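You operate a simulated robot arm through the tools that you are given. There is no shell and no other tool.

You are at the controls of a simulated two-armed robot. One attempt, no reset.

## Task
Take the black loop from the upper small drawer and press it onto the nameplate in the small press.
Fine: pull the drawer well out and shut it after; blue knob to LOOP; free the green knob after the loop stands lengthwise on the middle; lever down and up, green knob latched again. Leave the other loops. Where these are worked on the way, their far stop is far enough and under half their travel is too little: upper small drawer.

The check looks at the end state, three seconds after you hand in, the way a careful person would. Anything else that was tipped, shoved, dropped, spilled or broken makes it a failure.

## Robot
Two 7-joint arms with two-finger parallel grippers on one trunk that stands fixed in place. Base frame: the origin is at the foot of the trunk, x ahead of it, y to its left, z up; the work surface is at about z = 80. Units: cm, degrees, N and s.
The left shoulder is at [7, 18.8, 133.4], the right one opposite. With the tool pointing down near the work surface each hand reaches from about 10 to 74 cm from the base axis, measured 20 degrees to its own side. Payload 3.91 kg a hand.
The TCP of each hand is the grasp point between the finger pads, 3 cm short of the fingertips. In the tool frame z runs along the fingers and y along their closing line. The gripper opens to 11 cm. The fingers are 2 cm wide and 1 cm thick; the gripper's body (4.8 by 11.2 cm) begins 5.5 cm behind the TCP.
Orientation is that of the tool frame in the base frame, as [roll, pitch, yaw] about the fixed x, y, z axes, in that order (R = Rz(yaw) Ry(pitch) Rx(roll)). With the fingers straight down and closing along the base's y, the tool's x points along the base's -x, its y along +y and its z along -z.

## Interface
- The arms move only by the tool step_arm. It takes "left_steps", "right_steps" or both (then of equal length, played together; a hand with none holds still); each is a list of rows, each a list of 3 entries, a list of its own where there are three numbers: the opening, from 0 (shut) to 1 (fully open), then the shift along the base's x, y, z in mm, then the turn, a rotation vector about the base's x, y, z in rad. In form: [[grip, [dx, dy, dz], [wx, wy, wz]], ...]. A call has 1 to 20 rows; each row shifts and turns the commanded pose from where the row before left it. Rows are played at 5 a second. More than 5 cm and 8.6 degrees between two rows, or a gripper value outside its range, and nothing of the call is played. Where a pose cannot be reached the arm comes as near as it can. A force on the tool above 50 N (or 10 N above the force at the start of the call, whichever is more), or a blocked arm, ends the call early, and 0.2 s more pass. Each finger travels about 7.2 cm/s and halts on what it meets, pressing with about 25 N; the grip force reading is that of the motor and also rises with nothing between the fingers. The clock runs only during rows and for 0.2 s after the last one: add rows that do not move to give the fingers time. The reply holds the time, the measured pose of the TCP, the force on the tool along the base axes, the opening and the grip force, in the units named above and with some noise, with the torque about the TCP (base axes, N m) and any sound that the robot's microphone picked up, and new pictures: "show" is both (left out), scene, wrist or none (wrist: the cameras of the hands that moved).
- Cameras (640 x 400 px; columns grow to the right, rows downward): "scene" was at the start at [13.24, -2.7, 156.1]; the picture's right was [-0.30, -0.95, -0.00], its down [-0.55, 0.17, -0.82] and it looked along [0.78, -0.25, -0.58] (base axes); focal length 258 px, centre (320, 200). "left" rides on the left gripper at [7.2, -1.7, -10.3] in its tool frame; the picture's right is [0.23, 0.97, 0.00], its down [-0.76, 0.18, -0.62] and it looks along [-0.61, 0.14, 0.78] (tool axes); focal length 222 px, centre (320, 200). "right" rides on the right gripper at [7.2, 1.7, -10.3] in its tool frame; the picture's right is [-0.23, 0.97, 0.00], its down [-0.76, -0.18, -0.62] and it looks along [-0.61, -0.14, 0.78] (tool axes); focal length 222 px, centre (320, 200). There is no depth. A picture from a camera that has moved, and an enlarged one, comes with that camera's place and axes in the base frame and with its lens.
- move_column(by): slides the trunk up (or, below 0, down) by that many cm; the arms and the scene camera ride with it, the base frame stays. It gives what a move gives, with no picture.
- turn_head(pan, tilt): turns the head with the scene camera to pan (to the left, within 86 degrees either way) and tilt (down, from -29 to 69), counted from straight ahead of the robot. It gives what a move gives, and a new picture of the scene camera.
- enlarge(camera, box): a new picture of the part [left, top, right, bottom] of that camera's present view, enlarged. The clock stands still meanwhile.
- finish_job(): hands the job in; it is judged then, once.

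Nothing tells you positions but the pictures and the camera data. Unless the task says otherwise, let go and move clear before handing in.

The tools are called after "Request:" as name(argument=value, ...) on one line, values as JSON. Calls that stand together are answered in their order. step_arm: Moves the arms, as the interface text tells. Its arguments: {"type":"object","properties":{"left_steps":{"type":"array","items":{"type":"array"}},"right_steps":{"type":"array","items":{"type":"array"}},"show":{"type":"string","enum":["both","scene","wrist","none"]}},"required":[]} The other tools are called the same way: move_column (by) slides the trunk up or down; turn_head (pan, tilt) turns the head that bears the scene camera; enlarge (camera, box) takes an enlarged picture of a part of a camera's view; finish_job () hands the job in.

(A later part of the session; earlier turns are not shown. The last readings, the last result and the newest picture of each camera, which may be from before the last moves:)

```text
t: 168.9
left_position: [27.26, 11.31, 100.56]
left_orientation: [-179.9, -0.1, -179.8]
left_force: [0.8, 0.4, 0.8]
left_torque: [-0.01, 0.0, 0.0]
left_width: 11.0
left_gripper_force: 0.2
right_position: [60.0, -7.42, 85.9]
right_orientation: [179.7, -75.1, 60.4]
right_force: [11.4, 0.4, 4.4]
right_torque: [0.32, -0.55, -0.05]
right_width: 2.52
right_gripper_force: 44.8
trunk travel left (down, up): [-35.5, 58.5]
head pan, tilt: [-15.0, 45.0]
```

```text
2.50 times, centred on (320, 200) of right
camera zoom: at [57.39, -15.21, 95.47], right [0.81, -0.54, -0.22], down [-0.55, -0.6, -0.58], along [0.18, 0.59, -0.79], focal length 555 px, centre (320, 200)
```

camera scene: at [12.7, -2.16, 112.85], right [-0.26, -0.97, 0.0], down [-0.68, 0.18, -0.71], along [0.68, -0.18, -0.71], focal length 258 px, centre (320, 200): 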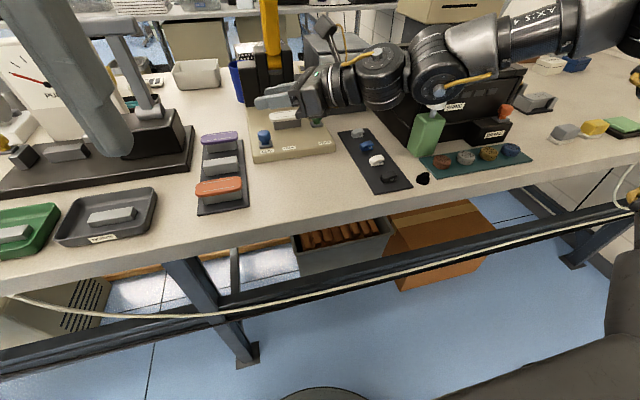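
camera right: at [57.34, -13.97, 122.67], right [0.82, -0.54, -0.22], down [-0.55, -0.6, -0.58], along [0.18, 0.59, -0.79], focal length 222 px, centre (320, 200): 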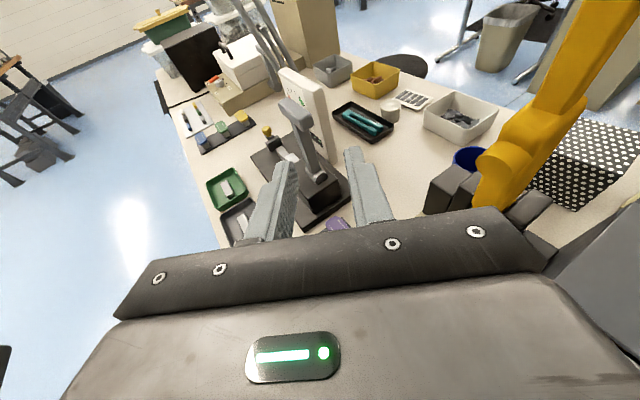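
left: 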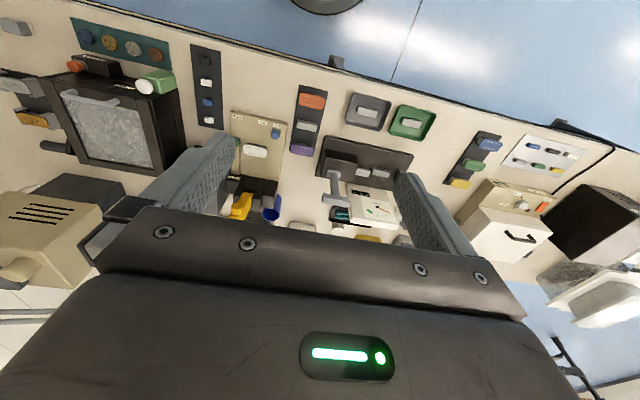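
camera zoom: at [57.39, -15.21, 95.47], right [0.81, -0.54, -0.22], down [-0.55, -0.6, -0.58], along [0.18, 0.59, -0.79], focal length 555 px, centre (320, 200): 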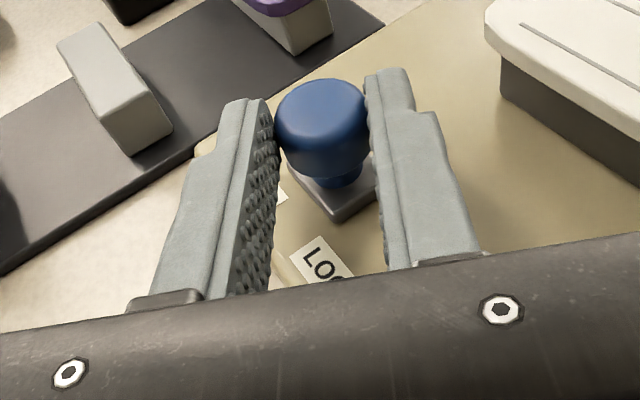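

Request:
step_arm(right_steps=[[0.15, [1, -5, 0], [0, 0, 0]], [0.15, [1, -5, 0], [0, 0, 0]], [0.15, [0, -5, 0], [0, 0, 0]]], show="none")

Request:
enlarge(camera="right", box=[200, 120, 440, 280])

Request:
enlarge(camera="scene", box=[220, 60, 380, 170])

```text
t: 169.7
left_position: [27.12, 11.35, 100.6]
left_orientation: [-180.0, 0.0, -179.8]
left_force: [-0.3, -0.3, 0.3]
left_torque: [0.01, -0.03, 0.0]
left_width: 11.01
left_gripper_force: 0.0
right_position: [59.92, -8.89, 85.85]
right_orientation: [180.0, -75.0, 60.3]
right_force: [0.4, 0.1, -0.5]
right_torque: [0.66, -0.21, 0.25]
right_width: 2.52
right_gripper_force: 45.3
trunk travel left (down, up): [-35.5, 58.5]
head pan, tilt: [-15.0, 45.0]
```

```text
2.50 times, centred on (320, 200) of right
camera zoom: at [57.44, -16.69, 95.49], right [0.82, -0.54, -0.22], down [-0.55, -0.61, -0.57], along [0.17, 0.59, -0.79], focal length 555 px, centre (320, 200)
```

zoom: 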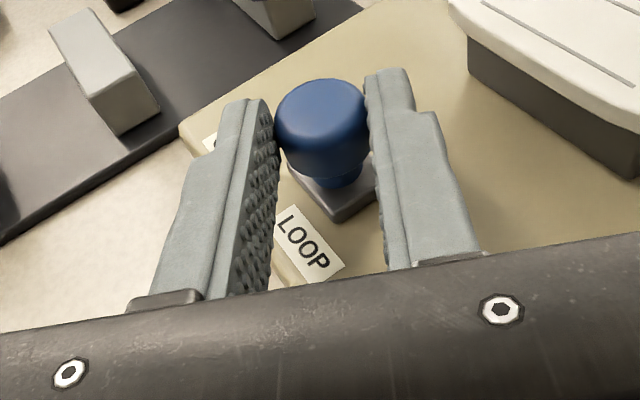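

```text
3.64 times, centred on (300, 115) of scene
camera zoom: at [12.69, -2.17, 105.75], right [-0.26, -0.97, 0.0], down [-0.68, 0.18, -0.71], along [0.68, -0.18, -0.71], focal length 940 px, centre (393, 509)
```

zoom: 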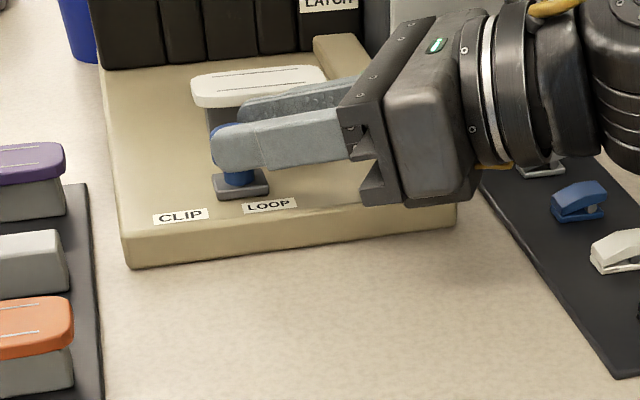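

Request:
step_arm(right_steps=[[0.15, [0, -5, 0], [0, 0, 0]], [0.15, [0, -4, 0], [0, 0, 0]]], show="none")

Request:
enlarge(camera="right", box=[200, 120, 440, 280])

Request:
enlarge(camera="scene", box=[220, 60, 380, 170])

```text
t: 170.3
left_position: [27.03, 11.3, 100.56]
left_orientation: [-179.9, 0.0, -179.8]
left_force: [-0.1, 0.1, 0.0]
left_torque: [-0.03, 0.01, 0.01]
left_width: 11.0
left_gripper_force: 0.0
right_position: [59.87, -9.72, 85.85]
right_orientation: [179.7, -75.0, 60.4]
right_force: [-2.8, 1.3, -1.2]
right_torque: [-0.61, 0.54, 0.18]
right_width: 2.53
right_gripper_force: 44.8
trunk travel left (down, up): [-35.5, 58.5]
head pan, tilt: [-15.0, 45.0]
```

```text
2.50 times, centred on (320, 200) of right
camera zoom: at [57.43, -17.6, 95.49], right [0.82, -0.54, -0.22], down [-0.55, -0.61, -0.57], along [0.18, 0.59, -0.79], focal length 555 px, centre (320, 200)
```

zoom: 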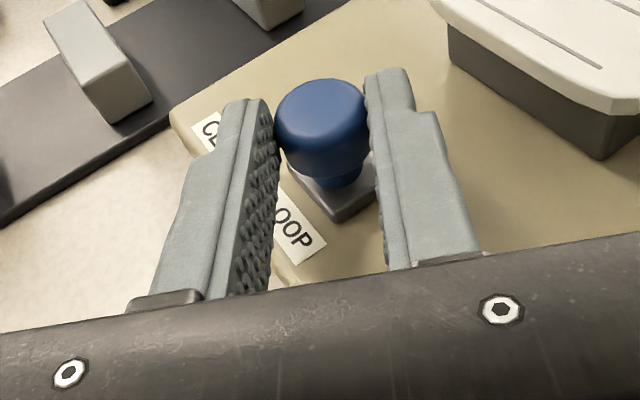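

```text
3.64 times, centred on (300, 115) of scene
camera zoom: at [12.66, -2.13, 105.75], right [-0.26, -0.97, 0.0], down [-0.68, 0.18, -0.71], along [0.68, -0.18, -0.71], focal length 940 px, centre (393, 509)
```

zoom: 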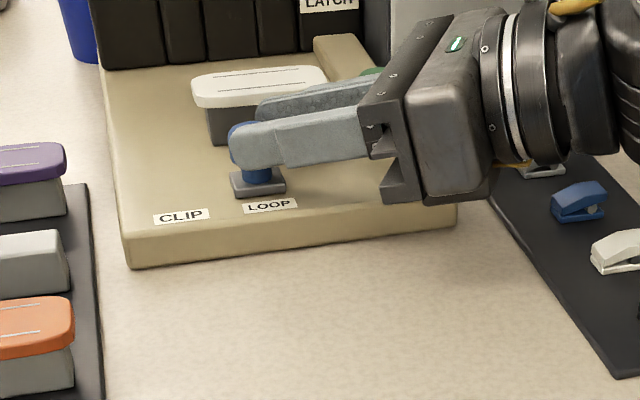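

Request:
step_arm(right_steps=[[0.15, [0, -4, 0], [0, 0, 0]]], show="none")

Request:
enlarge(camera="scene", box=[220, 60, 380, 170])

Request:
enlarge(camera="right", box=[200, 120, 440, 280])

```text
t: 170.7
left_position: [27.03, 11.48, 100.63]
left_orientation: [-179.8, 0.0, -179.9]
left_force: [0.2, 0.3, 0.4]
left_torque: [-0.02, -0.03, 0.03]
left_width: 10.97
left_gripper_force: 0.1
right_position: [59.94, -10.03, 85.89]
right_orientation: [179.8, -75.1, 60.5]
right_force: [-3.0, 6.6, -8.0]
right_torque: [0.75, -0.19, 0.06]
right_width: 2.52
right_gripper_force: 45.3
trunk travel left (down, up): [-35.5, 58.5]
head pan, tilt: [-15.0, 45.0]
```

```text
3.64 times, centred on (300, 115) of scene
camera zoom: at [12.65, -2.05, 105.74], right [-0.26, -0.97, 0.0], down [-0.68, 0.18, -0.71], along [0.68, -0.18, -0.71], focal length 940 px, centre (393, 509)
```

zoom: 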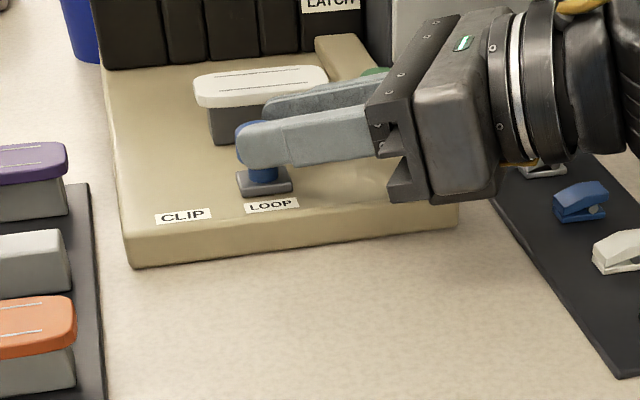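

```text
2.50 times, centred on (320, 200) of right
camera zoom: at [57.45, -17.87, 95.5], right [0.82, -0.53, -0.22], down [-0.55, -0.61, -0.57], along [0.17, 0.59, -0.79], focal length 555 px, centre (320, 200)
```

zoom: 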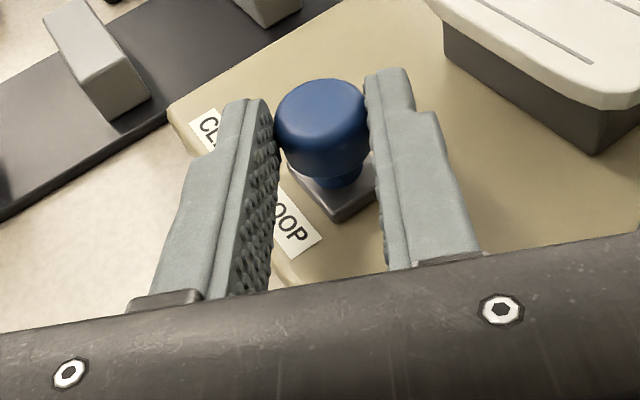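

Request:
step_arm(right_steps=[[0.15, [0, -4, 0], [0, 0, 0]]], show="none")

```text
t: 171.1
left_position: [27.1, 11.59, 100.53]
left_orientation: [-179.8, 0.1, -179.8]
left_force: [-0.1, -0.4, -1.3]
left_torque: [-0.01, -0.02, 0.02]
left_width: 11.0
left_gripper_force: 0.1
right_position: [59.82, -10.14, 85.91]
right_orientation: [179.6, -74.7, 60.9]
right_force: [4.7, 25.9, -11.0]
right_torque: [0.8, -0.26, 0.32]
right_width: 2.54
right_gripper_force: 45.0
trunk travel left (down, up): [-35.5, 58.5]
head pan, tilt: [-15.0, 45.0]
```

Request:
step_arm(right_steps=[[0.15, [0, 3, 0], [0, 0, 0]], [0.35, [0, 0, 0], [0, 0, 0]], [0.4, [0, 0, 0], [0, 0, 0]], [0.4, [0, 0, 0], [0, 0, 0]]], show="none")

Request:
move_column(by=10)

Request:
enlarge(camera="right", box=[160, 60, 480, 280])

Request:
enlarge(camera="scene", box=[220, 60, 400, 190])

```text
t: 172.1
left_position: [26.99, 11.37, 100.71]
left_orientation: [-179.9, 0.1, -179.8]
left_force: [0.3, 1.0, 0.2]
left_torque: [0.03, 0.04, -0.02]
left_width: 11.02
left_gripper_force: 0.1
right_position: [59.91, -10.22, 85.88]
right_orientation: [179.3, -75.2, 60.8]
right_force: [0.5, 0.6, -0.7]
right_torque: [0.02, 0.0, 0.0]
right_width: 4.39
right_gripper_force: 0.0
trunk travel left (down, up): [-35.5, 58.5]
head pan, tilt: [-15.0, 45.0]
```

```text
t: 173.4
left_position: [27.17, 11.39, 110.58]
left_orientation: [-179.9, 0.0, -179.8]
left_force: [0.6, -0.6, 0.2]
left_torque: [0.03, 0.01, -0.02]
left_width: 10.97
left_gripper_force: 0.1
right_position: [60.02, -10.26, 95.77]
right_orientation: [179.7, -75.1, 60.4]
right_force: [-0.3, -0.9, -0.2]
right_torque: [0.02, 0.01, 0.0]
right_width: 4.38
right_gripper_force: 0.1
trunk travel left (down, up): [-45.5, 48.5]
head pan, tilt: [-15.0, 45.0]
```

```text
1.82 times, centred on (320, 170) of right
camera zoom: at [57.52, -18.07, 105.43], right [0.82, -0.54, -0.22], down [-0.55, -0.6, -0.58], along [0.18, 0.59, -0.79], focal length 404 px, centre (320, 254)
```

zoom: 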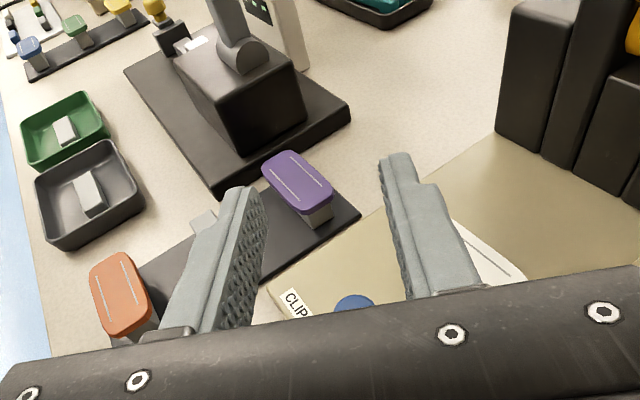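

```text
3.08 times, centred on (310, 125) of scene
camera zoom: at [12.72, -2.15, 115.74], right [-0.26, -0.97, 0.0], down [-0.68, 0.18, -0.71], along [0.68, -0.18, -0.71], focal length 795 px, centre (351, 431)
```

zoom: 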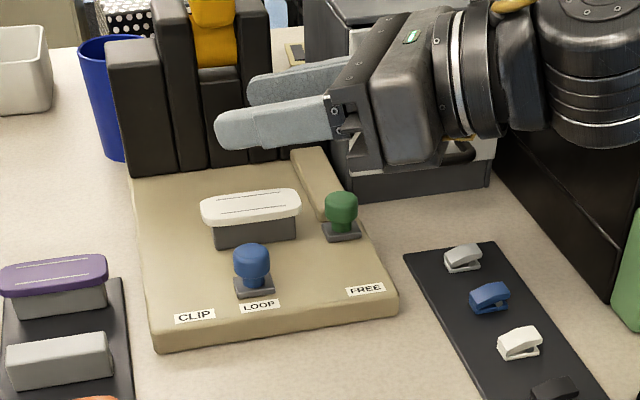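

Request:
move_column(by=12)

Request:
step_arm(right_steps=[[0.29, [-35, -10, 0], [-0.1, 0.058, 0]], [0.29, [-35, -20, 0], [-0.1, 0.058, 0]], [0.29, [-35, -30, 0], [-0.1, 0.058, 0]], [0.29, [-30, -35, 0], [0, 0, 0]], [0.29, [-20, -40, 0], [0, 0, 0]], [0.29, [-8, -40, 0], [0, 0, 0]], [0.29, [0, -40, 0], [0, 0, 0]], [0.29, [0, -8, 0], [0, 0, 0]]], show="wrist")

```text
t: 174.9
left_position: [27.09, 11.26, 122.56]
left_orientation: [-179.8, 0.0, -179.9]
left_force: [-0.9, -0.4, -0.1]
left_torque: [0.01, 0.03, 0.0]
left_width: 11.01
left_gripper_force: 0.0
right_position: [60.05, -10.17, 107.83]
right_orientation: [179.7, -75.1, 60.3]
right_force: [0.1, -0.6, 0.6]
right_torque: [-0.01, 0.02, 0.01]
right_width: 4.41
right_gripper_force: 0.1
trunk travel left (down, up): [-57.5, 36.5]
head pan, tilt: [-15.0, 45.0]
```

```text
t: 176.7
left_position: [27.15, 11.3, 122.6]
left_orientation: [-179.9, -0.1, -179.7]
left_force: [-0.1, -0.7, 0.1]
left_torque: [-0.02, -0.01, -0.03]
left_width: 10.98
left_gripper_force: 0.1
right_position: [43.83, -32.56, 107.86]
right_orientation: [179.9, -55.2, 60.2]
right_force: [0.3, -0.1, -0.1]
right_torque: [-0.03, -0.01, 0.01]
right_width: 3.2
right_gripper_force: 0.1
trunk travel left (down, up): [-57.5, 36.5]
head pan, tilt: [-15.0, 45.0]
camera right: at [43.19, -37.03, 119.67], right [0.78, -0.6, -0.19], down [-0.63, -0.73, -0.27], along [0.02, 0.33, -0.94], focal length 222 px, centre (320, 200)
```

right: 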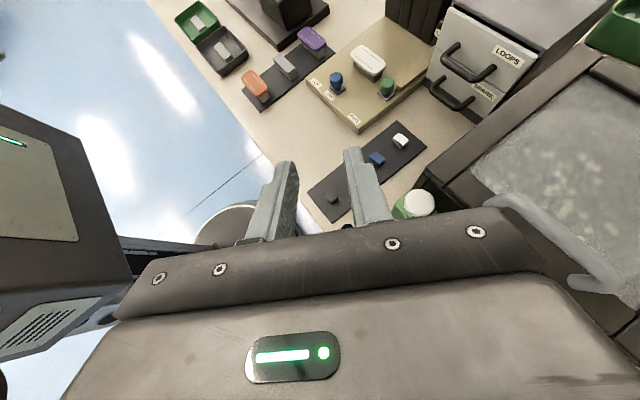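

Request:
move_column(by=-15)

Request:
enlarge(camera="right", box=[200, 100, 460, 260])

Request:
turn_head(pan=-35, tilt=40)

```text
t: 178.5
left_position: [27.0, 11.35, 107.67]
left_orientation: [-179.9, 0.0, -179.8]
left_force: [-0.1, -0.7, 0.2]
left_torque: [0.02, 0.01, 0.0]
left_width: 10.99
left_gripper_force: 0.1
right_position: [43.77, -32.57, 92.88]
right_orientation: [179.9, -55.2, 60.3]
right_force: [-0.4, 0.1, -0.2]
right_torque: [-0.02, 0.0, 0.02]
right_width: 3.18
right_gripper_force: 0.0
trunk travel left (down, up): [-42.5, 51.5]
head pan, tilt: [-15.0, 45.0]
```

```text
2.46 times, centred on (330, 180) of right
camera zoom: at [43.18, -37.06, 104.68], right [0.78, -0.6, -0.19], down [-0.63, -0.73, -0.27], along [0.03, 0.33, -0.94], focal length 547 px, centre (295, 249)
```

zoom: 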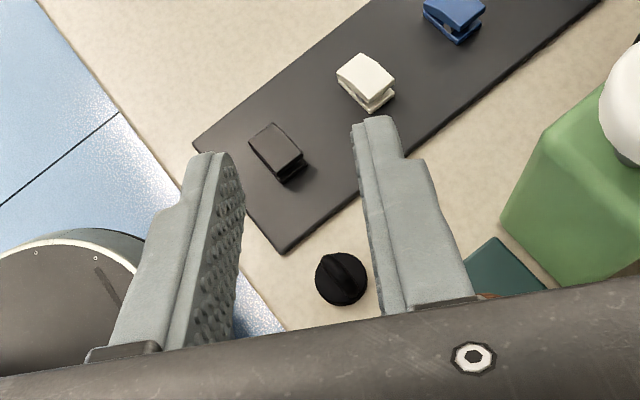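

```text
t: 179.3
left_position: [27.23, 11.28, 107.58]
left_orientation: [-179.9, -0.1, -179.8]
left_force: [0.0, 0.6, -0.1]
left_torque: [-0.02, 0.03, 0.03]
left_width: 10.99
left_gripper_force: 0.0
right_position: [43.9, -32.51, 92.89]
right_orientation: [180.0, -55.1, 60.0]
right_force: [0.2, -0.2, 0.4]
right_torque: [-0.02, 0.02, -0.02]
right_width: 3.18
right_gripper_force: 0.0
trunk travel left (down, up): [-42.5, 51.5]
head pan, tilt: [-35.0, 40.0]
camera scene: at [11.81, -4.92, 113.47], right [-0.57, -0.82, 0.0], down [-0.53, 0.37, -0.77], along [0.63, -0.44, -0.64], focal length 258 px, centre (320, 200)
```

scene: 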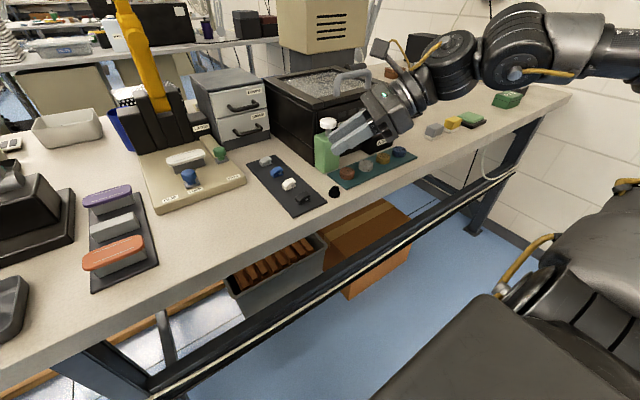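

Request:
step_arm(right_steps=[[0.29, [-1, -3, 0], [0, 0, 0]]], show="none")

Request:
move_column(by=-7)

Request:
enlarge(camera="right", box=[200, 100, 460, 260])

Request:
enlarge(camera="scene", box=[280, 60, 440, 180])

```text
t: 179.7
left_position: [27.12, 11.18, 107.64]
left_orientation: [-179.8, -0.1, -179.8]
left_force: [0.2, -0.3, 0.6]
left_torque: [0.03, 0.0, 0.0]
left_width: 10.98
left_gripper_force: 0.1
right_position: [43.81, -32.73, 92.89]
right_orientation: [180.0, -55.2, 60.2]
right_force: [-0.6, -0.3, -0.6]
right_torque: [0.02, -0.01, 0.01]
right_width: 3.19
right_gripper_force: 0.0
trunk travel left (down, up): [-42.5, 51.5]
head pan, tilt: [-35.0, 40.0]
```

```text
t: 180.8
left_position: [27.09, 11.3, 100.7]
left_orientation: [-179.9, -0.1, -179.8]
left_force: [0.2, 0.8, -0.2]
left_torque: [0.01, -0.03, 0.0]
left_width: 10.99
left_gripper_force: 0.0
right_position: [43.77, -32.75, 85.81]
right_orientation: [179.9, -55.2, 60.2]
right_force: [-0.1, 0.2, 0.0]
right_torque: [-0.02, 0.0, 0.01]
right_width: 3.19
right_gripper_force: 0.0
trunk travel left (down, up): [-35.5, 58.5]
head pan, tilt: [-35.0, 40.0]
```

```text
2.46 times, centred on (330, 180) of right
camera zoom: at [43.1, -37.34, 97.68], right [0.78, -0.6, -0.19], down [-0.63, -0.73, -0.27], along [0.03, 0.33, -0.94], focal length 547 px, centre (295, 249)
```

zoom: 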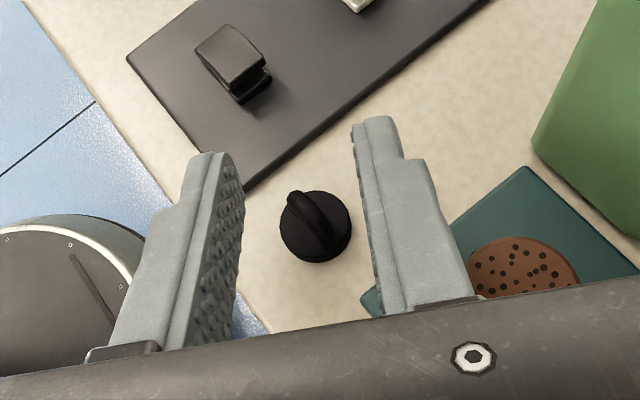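

```text
3.33 times, centred on (360, 120) of scene
camera zoom: at [11.78, -4.91, 106.48], right [-0.57, -0.82, 0.0], down [-0.53, 0.37, -0.77], along [0.63, -0.44, -0.64], focal length 861 px, centre (187, 467)
```

zoom: 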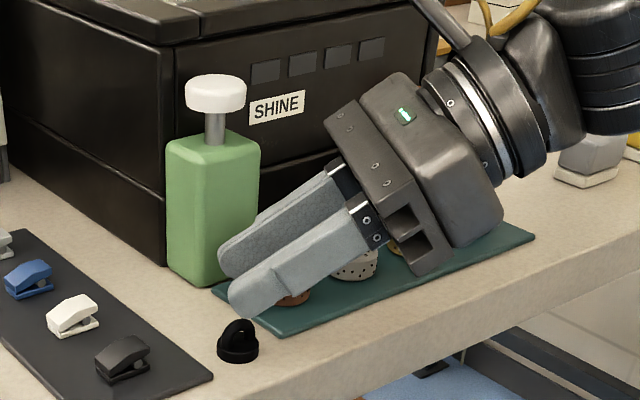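

Request:
move_column(by=-2.7)

Request:
enlarge(camera="right", box=[200, 100, 460, 260])

Request:
enlarge(camera="scene", box=[280, 40, 440, 160])

```text
t: 181.5
left_position: [27.17, 11.36, 97.97]
left_orientation: [-179.9, 0.0, -179.8]
left_force: [0.3, 0.3, 0.9]
left_torque: [0.0, -0.02, 0.0]
left_width: 11.0
left_gripper_force: 0.2
right_position: [43.74, -32.81, 83.22]
right_orientation: [179.9, -55.2, 60.2]
right_force: [-0.3, 0.2, -0.4]
right_torque: [0.01, 0.01, 0.0]
right_width: 3.19
right_gripper_force: 0.2
trunk travel left (down, up): [-32.8, 61.2]
head pan, tilt: [-35.0, 40.0]
```

```text
2.46 times, centred on (330, 180) of right
camera zoom: at [43.1, -37.34, 94.98], right [0.78, -0.6, -0.19], down [-0.63, -0.73, -0.27], along [0.03, 0.33, -0.94], focal length 547 px, centre (295, 249)
```

zoom: 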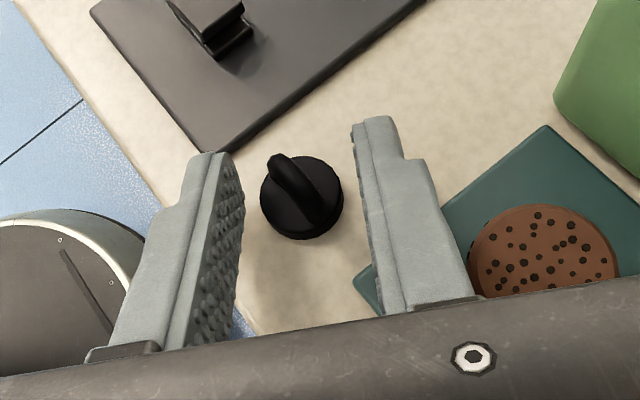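

```text
3.33 times, centred on (360, 100) of scene
camera zoom: at [11.78, -4.91, 103.78], right [-0.57, -0.82, 0.0], down [-0.53, 0.37, -0.77], along [0.63, -0.44, -0.64], focal length 861 px, centre (187, 533)
```

zoom: 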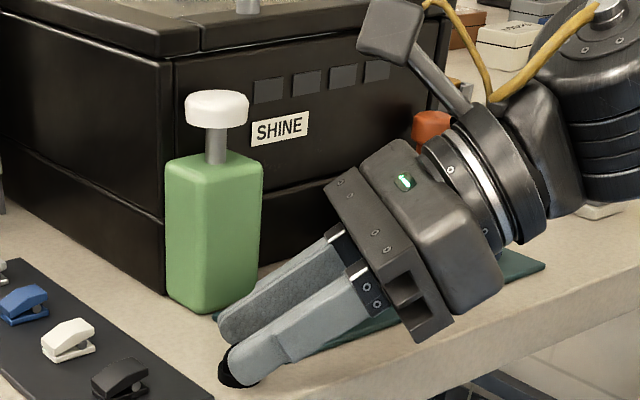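

Request:
move_column(by=-0.4)

Request:
step_arm(right_steps=[[0.25, [0, 0, 0], [0, 0, 0]], [0.2, [0, 0, 0], [0, 0, 0]], [0.12, [0, 0, 0], [0, 0, 0]], [0.12, [0, 0, 0], [0, 0, 0]]], show="none")

Request:
enlarge(camera="right", box=[200, 100, 460, 260])

```text
t: 182.0
left_position: [27.13, 11.24, 97.59]
left_orientation: [-179.9, -0.1, -179.8]
left_force: [0.3, 0.0, 0.4]
left_torque: [0.03, 0.02, 0.01]
left_width: 11.0
left_gripper_force: 0.0
right_position: [43.71, -32.75, 82.76]
right_orientation: [179.9, -55.2, 60.1]
right_force: [0.4, 0.0, 0.6]
right_torque: [-0.04, 0.0, -0.03]
right_width: 3.19
right_gripper_force: 0.0
trunk travel left (down, up): [-32.4, 61.6]
head pan, tilt: [-35.0, 40.0]
```

```text
t: 183.0
left_position: [27.09, 11.38, 97.55]
left_orientation: [-179.8, -0.1, -179.8]
left_force: [0.3, -0.5, 0.9]
left_torque: [0.0, -0.03, -0.03]
left_width: 10.99
left_gripper_force: 0.0
right_position: [43.81, -32.79, 82.72]
right_orientation: [-179.9, -55.2, 60.2]
right_force: [0.0, 0.2, 0.6]
right_torque: [0.01, -0.01, -0.02]
right_width: 2.03
right_gripper_force: 24.9
trunk travel left (down, up): [-32.4, 61.6]
head pan, tilt: [-35.0, 40.0]
```

```text
2.46 times, centred on (330, 180) of right
camera zoom: at [43.12, -37.35, 94.56], right [0.78, -0.6, -0.19], down [-0.63, -0.73, -0.27], along [0.03, 0.33, -0.94], focal length 547 px, centre (295, 249)
```

zoom: 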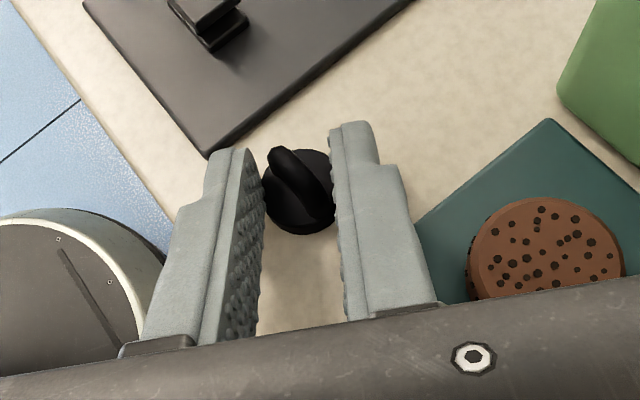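

Request:
step_arm(right_steps=[[0.28, [0, 0, 0], [0, 0, 0]], [0.28, [0, 0, 0], [0, 0, 0]], [0.28, [2.5, 4.3, 0], [0, 0, 0]], [0.2, [0, 0, 0], [0, 0, 0]], [0.12, [0, 0, 0], [0, 0, 0]], [0.12, [0, 0, 0], [0, 0, 0]]], show="none")

Request:
enlarge(camera="right", box=[200, 100, 460, 260])

```text
t: 184.4
left_position: [27.16, 11.4, 97.63]
left_orientation: [-179.9, 0.1, -179.8]
left_force: [-0.2, -0.1, -0.3]
left_torque: [-0.01, 0.04, 0.01]
left_width: 11.02
left_gripper_force: 0.1
right_position: [44.04, -32.32, 82.62]
right_orientation: [-180.0, -55.2, 60.0]
right_force: [-0.3, 0.0, -0.1]
right_torque: [0.01, 0.0, -0.02]
right_width: 2.02
right_gripper_force: 25.8
trunk travel left (down, up): [-32.4, 61.6]
head pan, tilt: [-35.0, 40.0]
```

```text
2.46 times, centred on (330, 180) of right
camera zoom: at [43.34, -36.91, 94.56], right [0.78, -0.6, -0.19], down [-0.63, -0.73, -0.27], along [0.03, 0.33, -0.94], focal length 547 px, centre (295, 249)
```

zoom: 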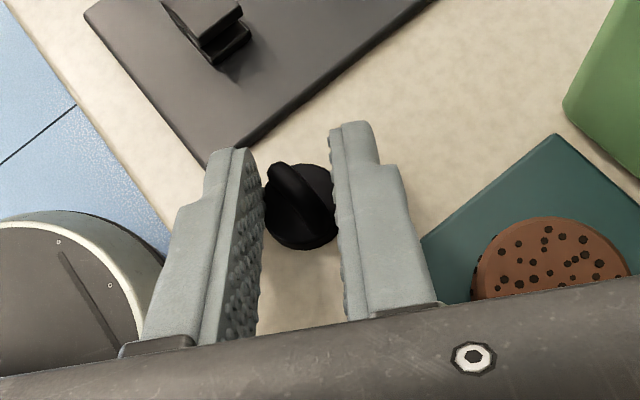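

Request:
move_column(by=3)

Request:
enlarge(camera="right", box=[200, 100, 460, 260])

Request:
enlarge(camera="scene", box=[290, 90, 390, 170])

```text
t: 185.2
left_position: [27.18, 11.33, 100.52]
left_orientation: [-179.9, 0.0, -179.8]
left_force: [-0.2, -0.2, 0.6]
left_torque: [0.03, 0.0, 0.03]
left_width: 11.0
left_gripper_force: 0.0
right_position: [43.92, -32.38, 85.77]
right_orientation: [-180.0, -55.2, 60.0]
right_force: [-1.0, -0.3, 0.1]
right_torque: [-0.01, 0.0, 0.01]
right_width: 2.02
right_gripper_force: 25.1
trunk travel left (down, up): [-35.4, 58.6]
head pan, tilt: [-35.0, 40.0]
```

```text
2.46 times, centred on (330, 180) of right
camera zoom: at [43.36, -36.92, 97.55], right [0.78, -0.6, -0.19], down [-0.63, -0.73, -0.27], along [0.02, 0.33, -0.94], focal length 547 px, centre (295, 249)
```

zoom: 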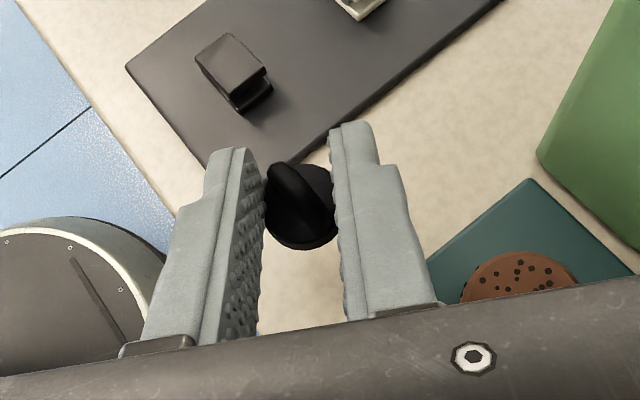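

```text
5.00 times, centred on (340, 130) of scene
camera zoom: at [11.82, -4.94, 106.37], right [-0.57, -0.82, 0.0], down [-0.53, 0.37, -0.77], along [0.63, -0.44, -0.64], focal length 1292 px, centre (220, 550)
```

zoom: 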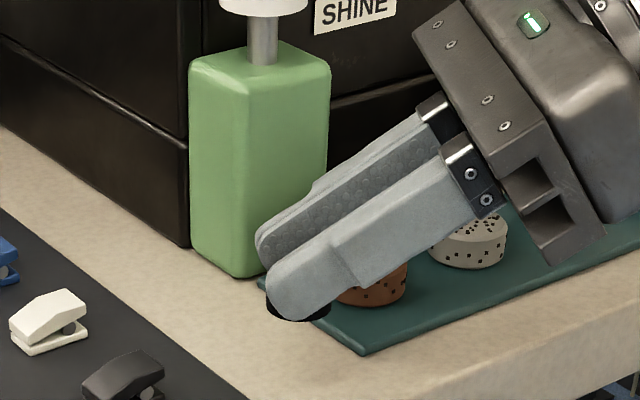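

Request:
move_column(by=18)

Request:
step_arm(right_steps=[[0.12, [30, 30, 0], [0, 0, 0]], [0.12, [30, 30, 0], [0, 0, 0]], [0.12, [30, 30, 0], [0, 0, 0]], [0.12, [30, 30, 0], [0, 0, 0]], [0.12, [30, 30, 0], [0, 0, 0]], [0.12, [30, 30, 0], [0, 0, 0]], [0.12, [25, 22, 0], [0, 0, 0]]], show="none")

Request:
turn_head(pan=-15, tilt=40)

Request:
enlarge(camera="right", box=[160, 60, 480, 260])

```text
t: 187.2
left_position: [27.14, 11.29, 118.53]
left_orientation: [-179.9, 0.0, -179.8]
left_force: [0.5, -1.4, -1.2]
left_torque: [0.02, 0.0, -0.02]
left_width: 11.03
left_gripper_force: 0.0
right_position: [43.98, -32.21, 103.65]
right_orientation: [-180.0, -55.2, 60.1]
right_force: [-0.9, 0.0, 0.2]
right_torque: [0.02, 0.02, -0.02]
right_width: 2.01
right_gripper_force: 24.6
trunk travel left (down, up): [-53.4, 40.6]
head pan, tilt: [-35.0, 40.0]
```

```text
t: 188.8
left_position: [27.22, 11.3, 118.4]
left_orientation: [-179.9, -0.1, -179.8]
left_force: [0.2, 0.9, 0.2]
left_torque: [-0.01, -0.03, 0.01]
left_width: 11.0
left_gripper_force: 0.1
right_position: [64.5, -12.23, 103.34]
right_orientation: [-179.8, -55.2, 60.0]
right_force: [-0.1, 0.0, 0.7]
right_torque: [0.01, 0.02, 0.0]
right_width: 2.01
right_gripper_force: 25.2
trunk travel left (down, up): [-53.4, 40.6]
head pan, tilt: [-35.0, 40.0]
```

```text
t: 189.6
left_position: [27.2, 11.36, 118.55]
left_orientation: [-179.9, 0.1, -179.9]
left_force: [0.2, -0.6, 0.3]
left_torque: [0.03, -0.03, 0.0]
left_width: 10.99
left_gripper_force: 0.0
right_position: [64.46, -12.12, 103.45]
right_orientation: [-180.0, -55.1, 60.3]
right_force: [0.1, -0.3, -0.4]
right_torque: [0.02, 0.03, 0.0]
right_width: 2.02
right_gripper_force: 25.2
trunk travel left (down, up): [-53.4, 40.6]
head pan, tilt: [-15.0, 40.0]
camera scene: at [13.05, -2.24, 124.37], right [-0.26, -0.97, 0.0], down [-0.62, 0.17, -0.77], along [0.74, -0.2, -0.64], focal length 258 px, centre (320, 200)
```

scene: 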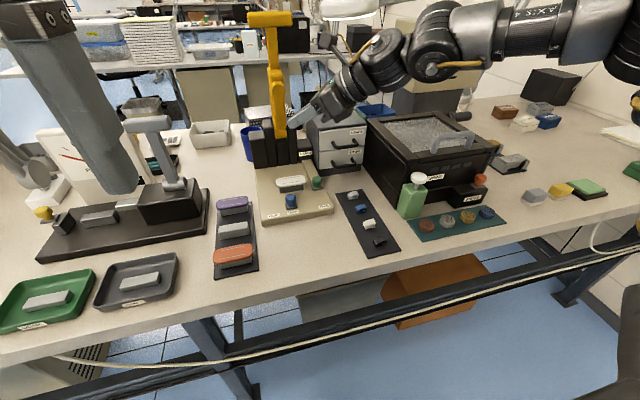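

```text
2.00 times, centred on (320, 160) of right
camera zoom: at [63.72, -16.73, 115.32], right [0.78, -0.6, -0.19], down [-0.63, -0.73, -0.27], along [0.03, 0.33, -0.94], focal length 444 px, centre (320, 280)
```

zoom: 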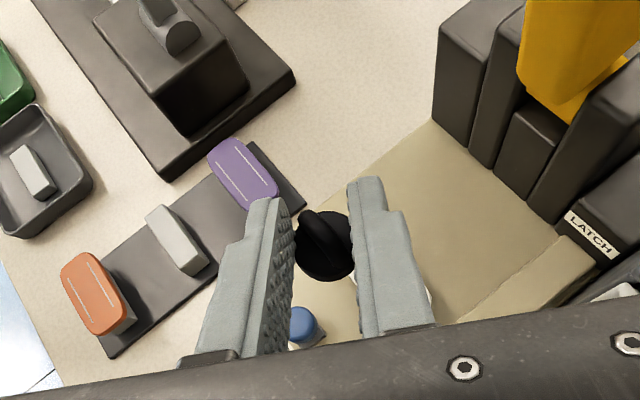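

Request:
enlarge(camera="scene", box=[240, 100, 360, 230])

```text
3.08 times, centred on (300, 165) of scene
camera zoom: at [13.05, -2.24, 124.37], right [-0.26, -0.97, 0.0], down [-0.62, 0.17, -0.77], along [0.74, -0.2, -0.64], focal length 795 px, centre (382, 308)
```

zoom: 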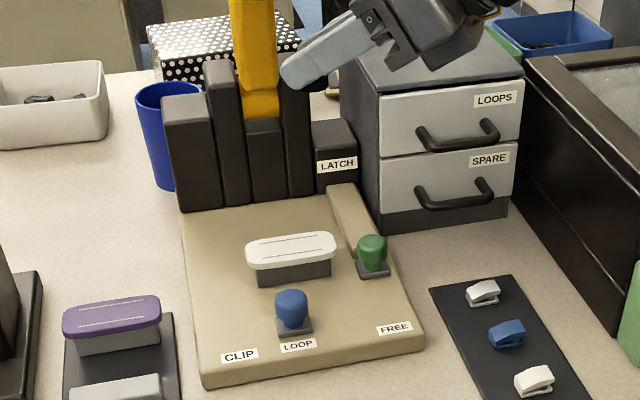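

Request:
step_arm(right_steps=[[0.12, [11, 11, 0], [0, 0, 0]], [0.12, [10, 12, 0], [0, 0, 0]]], show="none")

Request:
move_column(by=-10)

Request:
enlarge(camera="right", box=[200, 100, 440, 260])

Request:
enlarge(camera="scene", box=[240, 80, 360, 200])

```text
t: 190.2
left_position: [27.31, 11.34, 118.41]
left_orientation: [-180.0, 0.0, -179.8]
left_force: [0.7, 0.3, 0.1]
left_torque: [0.02, 0.0, -0.02]
left_width: 11.01
left_gripper_force: 0.0
right_position: [66.53, -9.98, 103.55]
right_orientation: [-180.0, -55.3, 60.0]
right_force: [0.4, -0.2, 0.1]
right_torque: [0.03, 0.02, 0.05]
right_width: 2.02
right_gripper_force: 24.6
trunk travel left (down, up): [-53.4, 40.6]
head pan, tilt: [-15.0, 40.0]
```

```text
t: 191.5
left_position: [27.12, 11.26, 108.58]
left_orientation: [-179.8, 0.1, -179.8]
left_force: [0.1, -0.8, 0.5]
left_torque: [-0.01, -0.02, 0.0]
left_width: 10.98
left_gripper_force: 0.1
right_position: [66.42, -9.95, 93.67]
right_orientation: [180.0, -55.3, 60.2]
right_force: [-0.2, 0.6, -0.9]
right_torque: [-0.01, 0.0, -0.04]
right_width: 2.04
right_gripper_force: 24.9
trunk travel left (down, up): [-43.4, 50.6]
head pan, tilt: [-15.0, 40.0]
```

```text
2.50 times, centred on (320, 180) of right
camera zoom: at [65.83, -14.45, 105.51], right [0.78, -0.6, -0.19], down [-0.63, -0.73, -0.27], along [0.03, 0.33, -0.94], focal length 555 px, centre (320, 250)
```

zoom: 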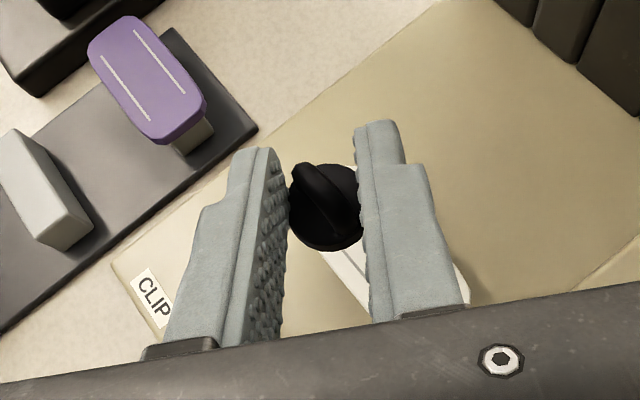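

```text
3.33 times, centred on (300, 140) of scene
camera zoom: at [13.04, -2.23, 114.38], right [-0.26, -0.97, 0.0], down [-0.62, 0.17, -0.77], along [0.74, -0.2, -0.64], focal length 861 px, centre (387, 400)
```

zoom: 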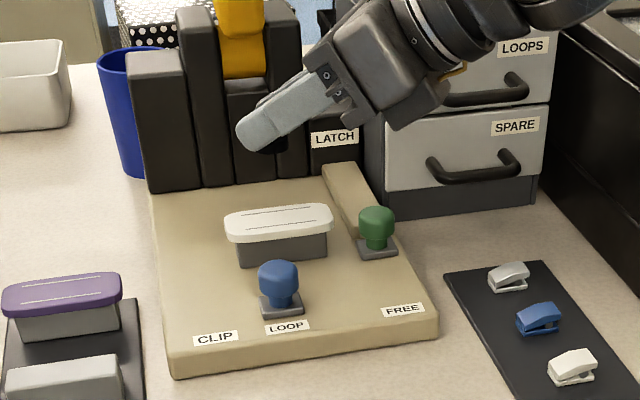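

Request:
step_arm(right_steps=[[0.12, [-20, -35, 0], [0, 0, 0]], [0.12, [-20, -35, 0], [0, 0, 0]]], show="none")

Request:
enlarge(camera="right", box=[200, 40, 440, 200])

```text
t: 192.1
left_position: [27.01, 11.33, 108.54]
left_orientation: [-179.9, 0.1, -179.9]
left_force: [-0.6, -1.1, 0.2]
left_torque: [-0.02, -0.02, -0.02]
left_width: 10.98
left_gripper_force: 0.1
right_position: [62.51, -16.84, 93.69]
right_orientation: [180.0, -55.4, 60.1]
right_force: [-0.6, 0.0, -0.5]
right_torque: [0.01, 0.0, 0.03]
right_width: 2.02
right_gripper_force: 25.0
trunk travel left (down, up): [-43.4, 50.6]
head pan, tilt: [-15.0, 40.0]
```

```text
2.50 times, centred on (320, 120) of right
camera zoom: at [61.79, -21.41, 105.56], right [0.78, -0.6, -0.19], down [-0.63, -0.73, -0.27], along [0.03, 0.33, -0.94], focal length 555 px, centre (320, 400)
```

zoom: 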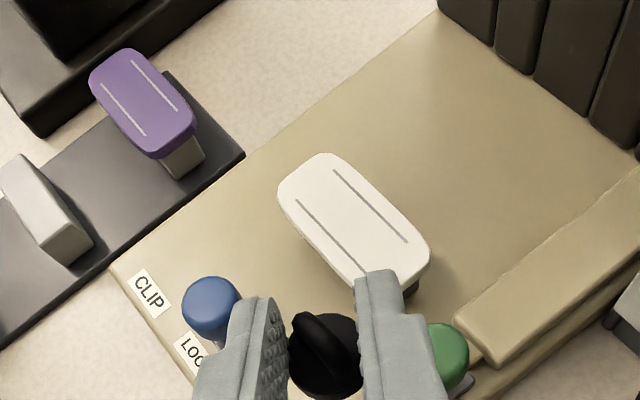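

Request:
step_arm(right_steps=[[0.12, [23, 33, 0], [0, 0, 0]], [0.12, [23, 34, 0], [0, 0, 0]]], show="none")

Request:
move_column(by=-4.2)

Request:
enlarge(camera="right", box=[220, 100, 420, 240])

Request:
enlarge(camera="scene", box=[260, 90, 350, 160])

```text
t: 192.7
left_position: [27.57, 11.18, 108.38]
left_orientation: [-179.9, -0.1, -179.7]
left_force: [0.0, -0.5, -0.8]
left_torque: [0.05, 0.06, 0.03]
left_width: 11.03
left_gripper_force: 0.1
right_position: [67.4, -10.31, 93.23]
right_orientation: [-179.6, -55.0, 59.6]
right_force: [0.9, -1.0, -0.9]
right_torque: [0.05, 0.01, 0.07]
right_width: 1.99
right_gripper_force: 24.5
trunk travel left (down, up): [-43.4, 50.6]
head pan, tilt: [-15.0, 40.0]
```

```text
t: 193.6
left_position: [27.02, 11.27, 104.25]
left_orientation: [-180.0, 0.0, -179.8]
left_force: [1.2, 0.3, -0.6]
left_torque: [0.0, -0.01, 0.01]
left_width: 10.99
left_gripper_force: 0.1
right_position: [67.11, -10.1, 89.46]
right_orientation: [180.0, -55.2, 60.2]
right_force: [-0.2, -0.3, 0.4]
right_torque: [0.01, -0.01, 0.01]
right_width: 2.01
right_gripper_force: 24.6
trunk travel left (down, up): [-39.2, 54.8]
head pan, tilt: [-15.0, 40.0]
```

```text
2.86 times, centred on (320, 170) of right
camera zoom: at [66.49, -14.65, 101.22], right [0.78, -0.6, -0.19], down [-0.63, -0.73, -0.27], along [0.03, 0.33, -0.94], focal length 635 px, centre (320, 286)
```

zoom: 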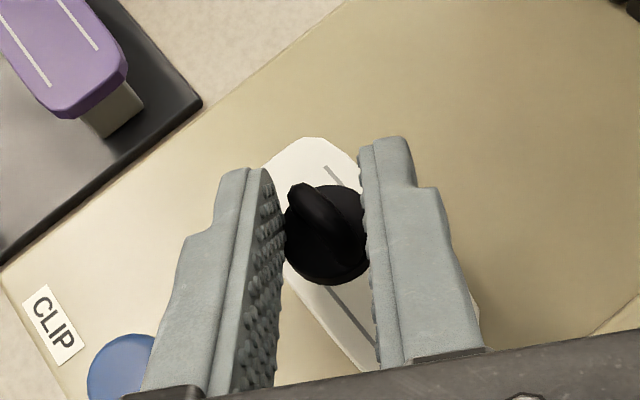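

```text
5.71 times, centred on (305, 125) of scene
camera zoom: at [13.06, -2.24, 110.17], right [-0.26, -0.97, 0.0], down [-0.62, 0.17, -0.77], along [0.74, -0.2, -0.64], focal length 1477 px, centre (406, 629)
```

zoom: 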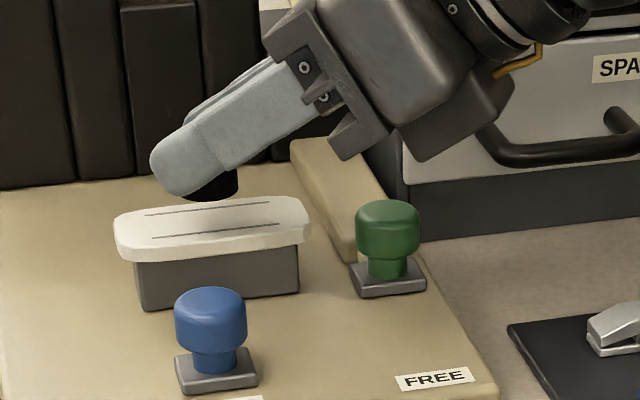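

Request:
move_column(by=-0.8)

Request:
move_column(by=-0.3)

Request:
enlarge(camera="scene", box=[260, 80, 350, 150])

```text
t: 194.2
left_position: [27.16, 11.33, 103.53]
left_orientation: [-179.9, 0.1, -179.8]
left_force: [-1.0, -0.1, 0.1]
left_torque: [0.01, -0.02, -0.02]
left_width: 11.0
left_gripper_force: 0.0
right_position: [67.05, -10.09, 88.53]
right_orientation: [-180.0, -55.2, 60.1]
right_force: [0.3, 0.4, 0.2]
right_torque: [-0.02, -0.02, -0.03]
right_width: 2.01
right_gripper_force: 25.2
trunk travel left (down, up): [-38.4, 55.6]
head pan, tilt: [-15.0, 40.0]
```

```text
t: 194.7
left_position: [27.07, 11.28, 103.36]
left_orientation: [-179.9, 0.0, -179.8]
left_force: [0.6, 0.0, -0.2]
left_torque: [-0.02, 0.06, -0.01]
left_width: 10.98
left_gripper_force: 0.0
right_position: [67.06, -10.05, 88.24]
right_orientation: [180.0, -55.3, 60.0]
right_force: [-0.3, -0.2, 0.4]
right_torque: [-0.01, 0.02, -0.01]
right_width: 2.03
right_gripper_force: 25.0
trunk travel left (down, up): [-38.1, 55.9]
head pan, tilt: [-15.0, 40.0]
```

```text
5.71 times, centred on (305, 115) of scene
camera zoom: at [13.05, -2.23, 109.07], right [-0.26, -0.97, 0.0], down [-0.62, 0.17, -0.77], along [0.74, -0.2, -0.64], focal length 1477 px, centre (406, 686)
```

zoom: 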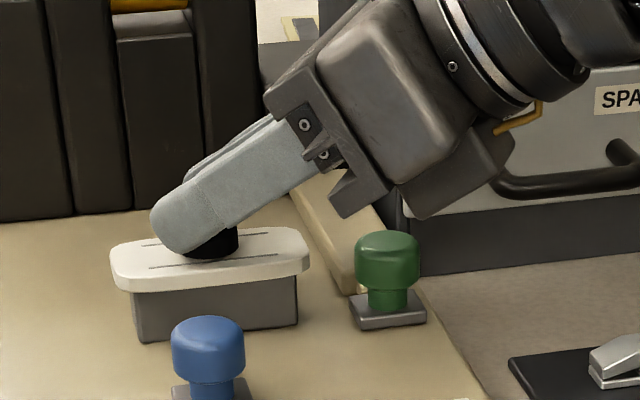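

Request:
move_column(by=-0.3)

Request:
move_column(by=-0.2)

```text
t: 195.2
left_position: [27.09, 11.29, 103.02]
left_orientation: [-180.0, 0.0, -179.8]
left_force: [-0.6, -0.5, 0.3]
left_torque: [0.0, -0.01, 0.01]
left_width: 11.0
left_gripper_force: 0.1
right_position: [67.11, -10.07, 88.03]
right_orientation: [179.9, -55.2, 60.1]
right_force: [-0.1, -0.3, 0.4]
right_torque: [0.03, 0.0, -0.01]
right_width: 2.02
right_gripper_force: 25.1
trunk travel left (down, up): [-37.8, 56.2]
head pan, tilt: [-15.0, 40.0]
```

```text
t: 195.7
left_position: [27.03, 11.31, 102.74]
left_orientation: [-180.0, 0.2, -179.8]
left_force: [0.1, 0.2, -0.1]
left_torque: [0.0, -0.02, 0.01]
left_width: 11.0
left_gripper_force: 0.1
right_position: [67.12, -10.07, 87.93]
right_orientation: [179.8, -55.4, 60.3]
right_force: [2.0, -0.1, 7.9]
right_torque: [0.06, -0.07, -0.03]
right_width: 2.03
right_gripper_force: 24.6
trunk travel left (down, up): [-37.6, 56.4]
head pan, tilt: [-15.0, 40.0]
```

Request:
enlarge(camera="scene", box=[270, 80, 340, 140])

Request:
enlarge(camera="right", box=[220, 100, 420, 240])

```text
6.67 times, centred on (305, 110) of scene
camera zoom: at [12.99, -2.23, 108.59], right [-0.26, -0.97, 0.0], down [-0.62, 0.17, -0.77], along [0.74, -0.2, -0.64], focal length 1723 px, centre (420, 800)
```

zoom: 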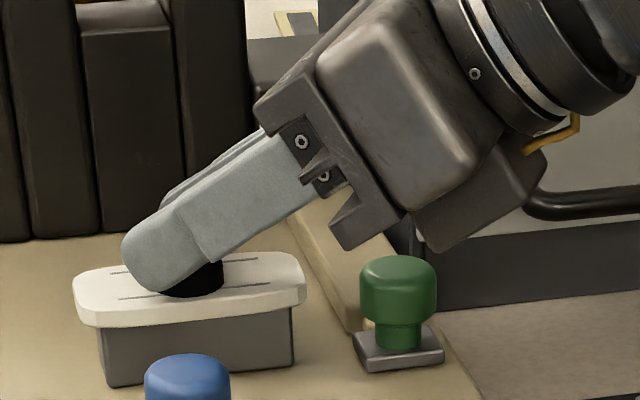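

```text
2.86 times, centred on (320, 170) of right
camera zoom: at [66.43, -14.65, 99.78], right [0.78, -0.6, -0.18], down [-0.62, -0.73, -0.27], along [0.03, 0.33, -0.94], focal length 635 px, centre (320, 286)
```

zoom: 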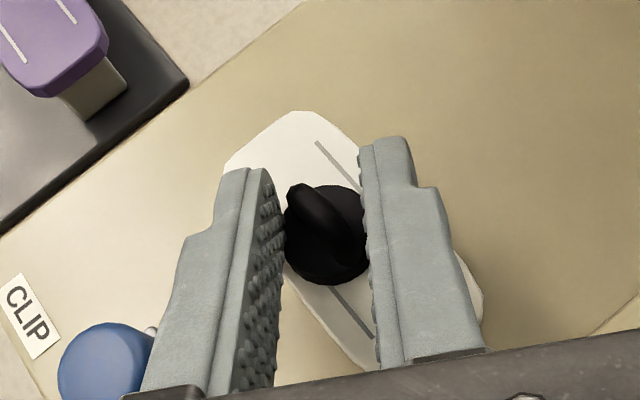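

Request:
move_column(by=0.5)

Request:
step_arm(right_steps=[[0.12, [3.5, 0, 0], [0, 0, 0]], [0.12, [0, 0, 0], [0, 0, 0]]], show="none")

Request:
move_column(by=-0.4)

Request:
enlarge(camera="scene", box=[270, 80, 340, 140])

Request:
enlarge(camera="right", box=[220, 100, 420, 240])

```text
t: 196.3
left_position: [27.15, 11.34, 103.32]
left_orientation: [-179.8, 0.0, -179.9]
left_force: [0.1, 1.2, 0.0]
left_torque: [-0.04, 0.0, 0.01]
left_width: 10.99
left_gripper_force: 0.1
right_position: [67.11, -10.09, 88.28]
right_orientation: [180.0, -55.0, 60.1]
right_force: [-1.2, -0.1, 0.1]
right_torque: [-0.02, -0.02, 0.01]
right_width: 2.02
right_gripper_force: 25.1
trunk travel left (down, up): [-38.1, 55.9]
head pan, tilt: [-15.0, 40.0]
```

```text
t: 196.9
left_position: [27.18, 11.35, 103.26]
left_orientation: [-179.8, 0.0, -179.8]
left_force: [0.4, -1.1, -0.2]
left_torque: [-0.03, 0.0, 0.0]
left_width: 11.0
left_gripper_force: 0.1
right_position: [67.35, -10.14, 88.3]
right_orientation: [180.0, -55.2, 60.2]
right_force: [-0.3, -0.3, 0.1]
right_torque: [0.01, 0.0, -0.01]
right_width: 2.0
right_gripper_force: 24.9
trunk travel left (down, up): [-38.1, 55.9]
head pan, tilt: [-15.0, 40.0]
```

```text
t: 197.4
left_position: [27.02, 11.26, 102.76]
left_orientation: [-179.9, 0.1, -179.8]
left_force: [-0.1, -0.8, -0.8]
left_torque: [0.0, 0.01, -0.01]
left_width: 10.99
left_gripper_force: 0.0
right_position: [67.36, -10.23, 87.99]
right_orientation: [179.9, -55.3, 60.2]
right_force: [0.3, -0.3, 3.4]
right_torque: [0.03, -0.06, -0.02]
right_width: 2.02
right_gripper_force: 25.0
trunk travel left (down, up): [-37.7, 56.3]
head pan, tilt: [-15.0, 40.0]
```

```text
6.67 times, centred on (305, 110) of scene
camera zoom: at [13.02, -2.23, 108.68], right [-0.26, -0.97, 0.0], down [-0.62, 0.17, -0.77], along [0.74, -0.2, -0.64], focal length 1723 px, centre (420, 800)
```

zoom: 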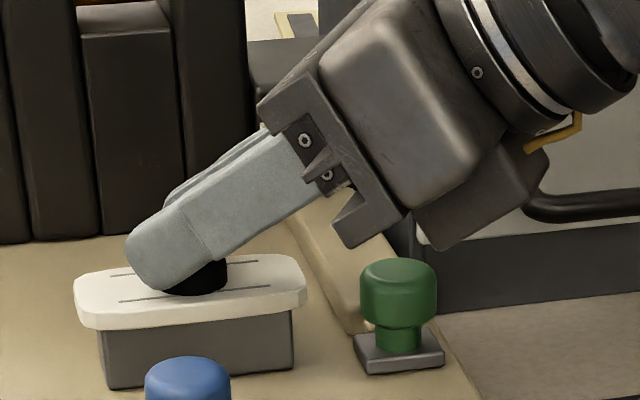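

```text
2.86 times, centred on (320, 170) of right
camera zoom: at [66.71, -14.8, 99.8], right [0.78, -0.6, -0.19], down [-0.63, -0.73, -0.27], along [0.03, 0.33, -0.94], focal length 635 px, centre (320, 286)
```

zoom: 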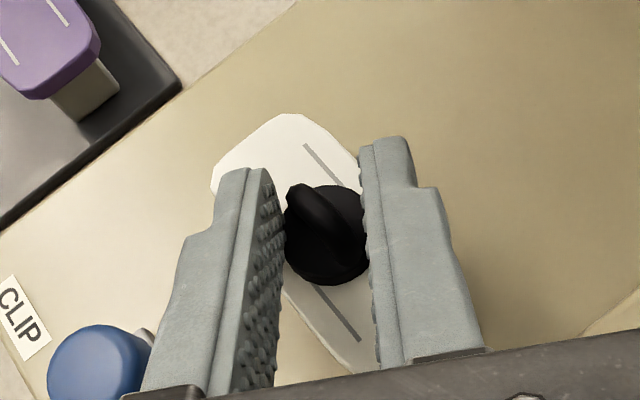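

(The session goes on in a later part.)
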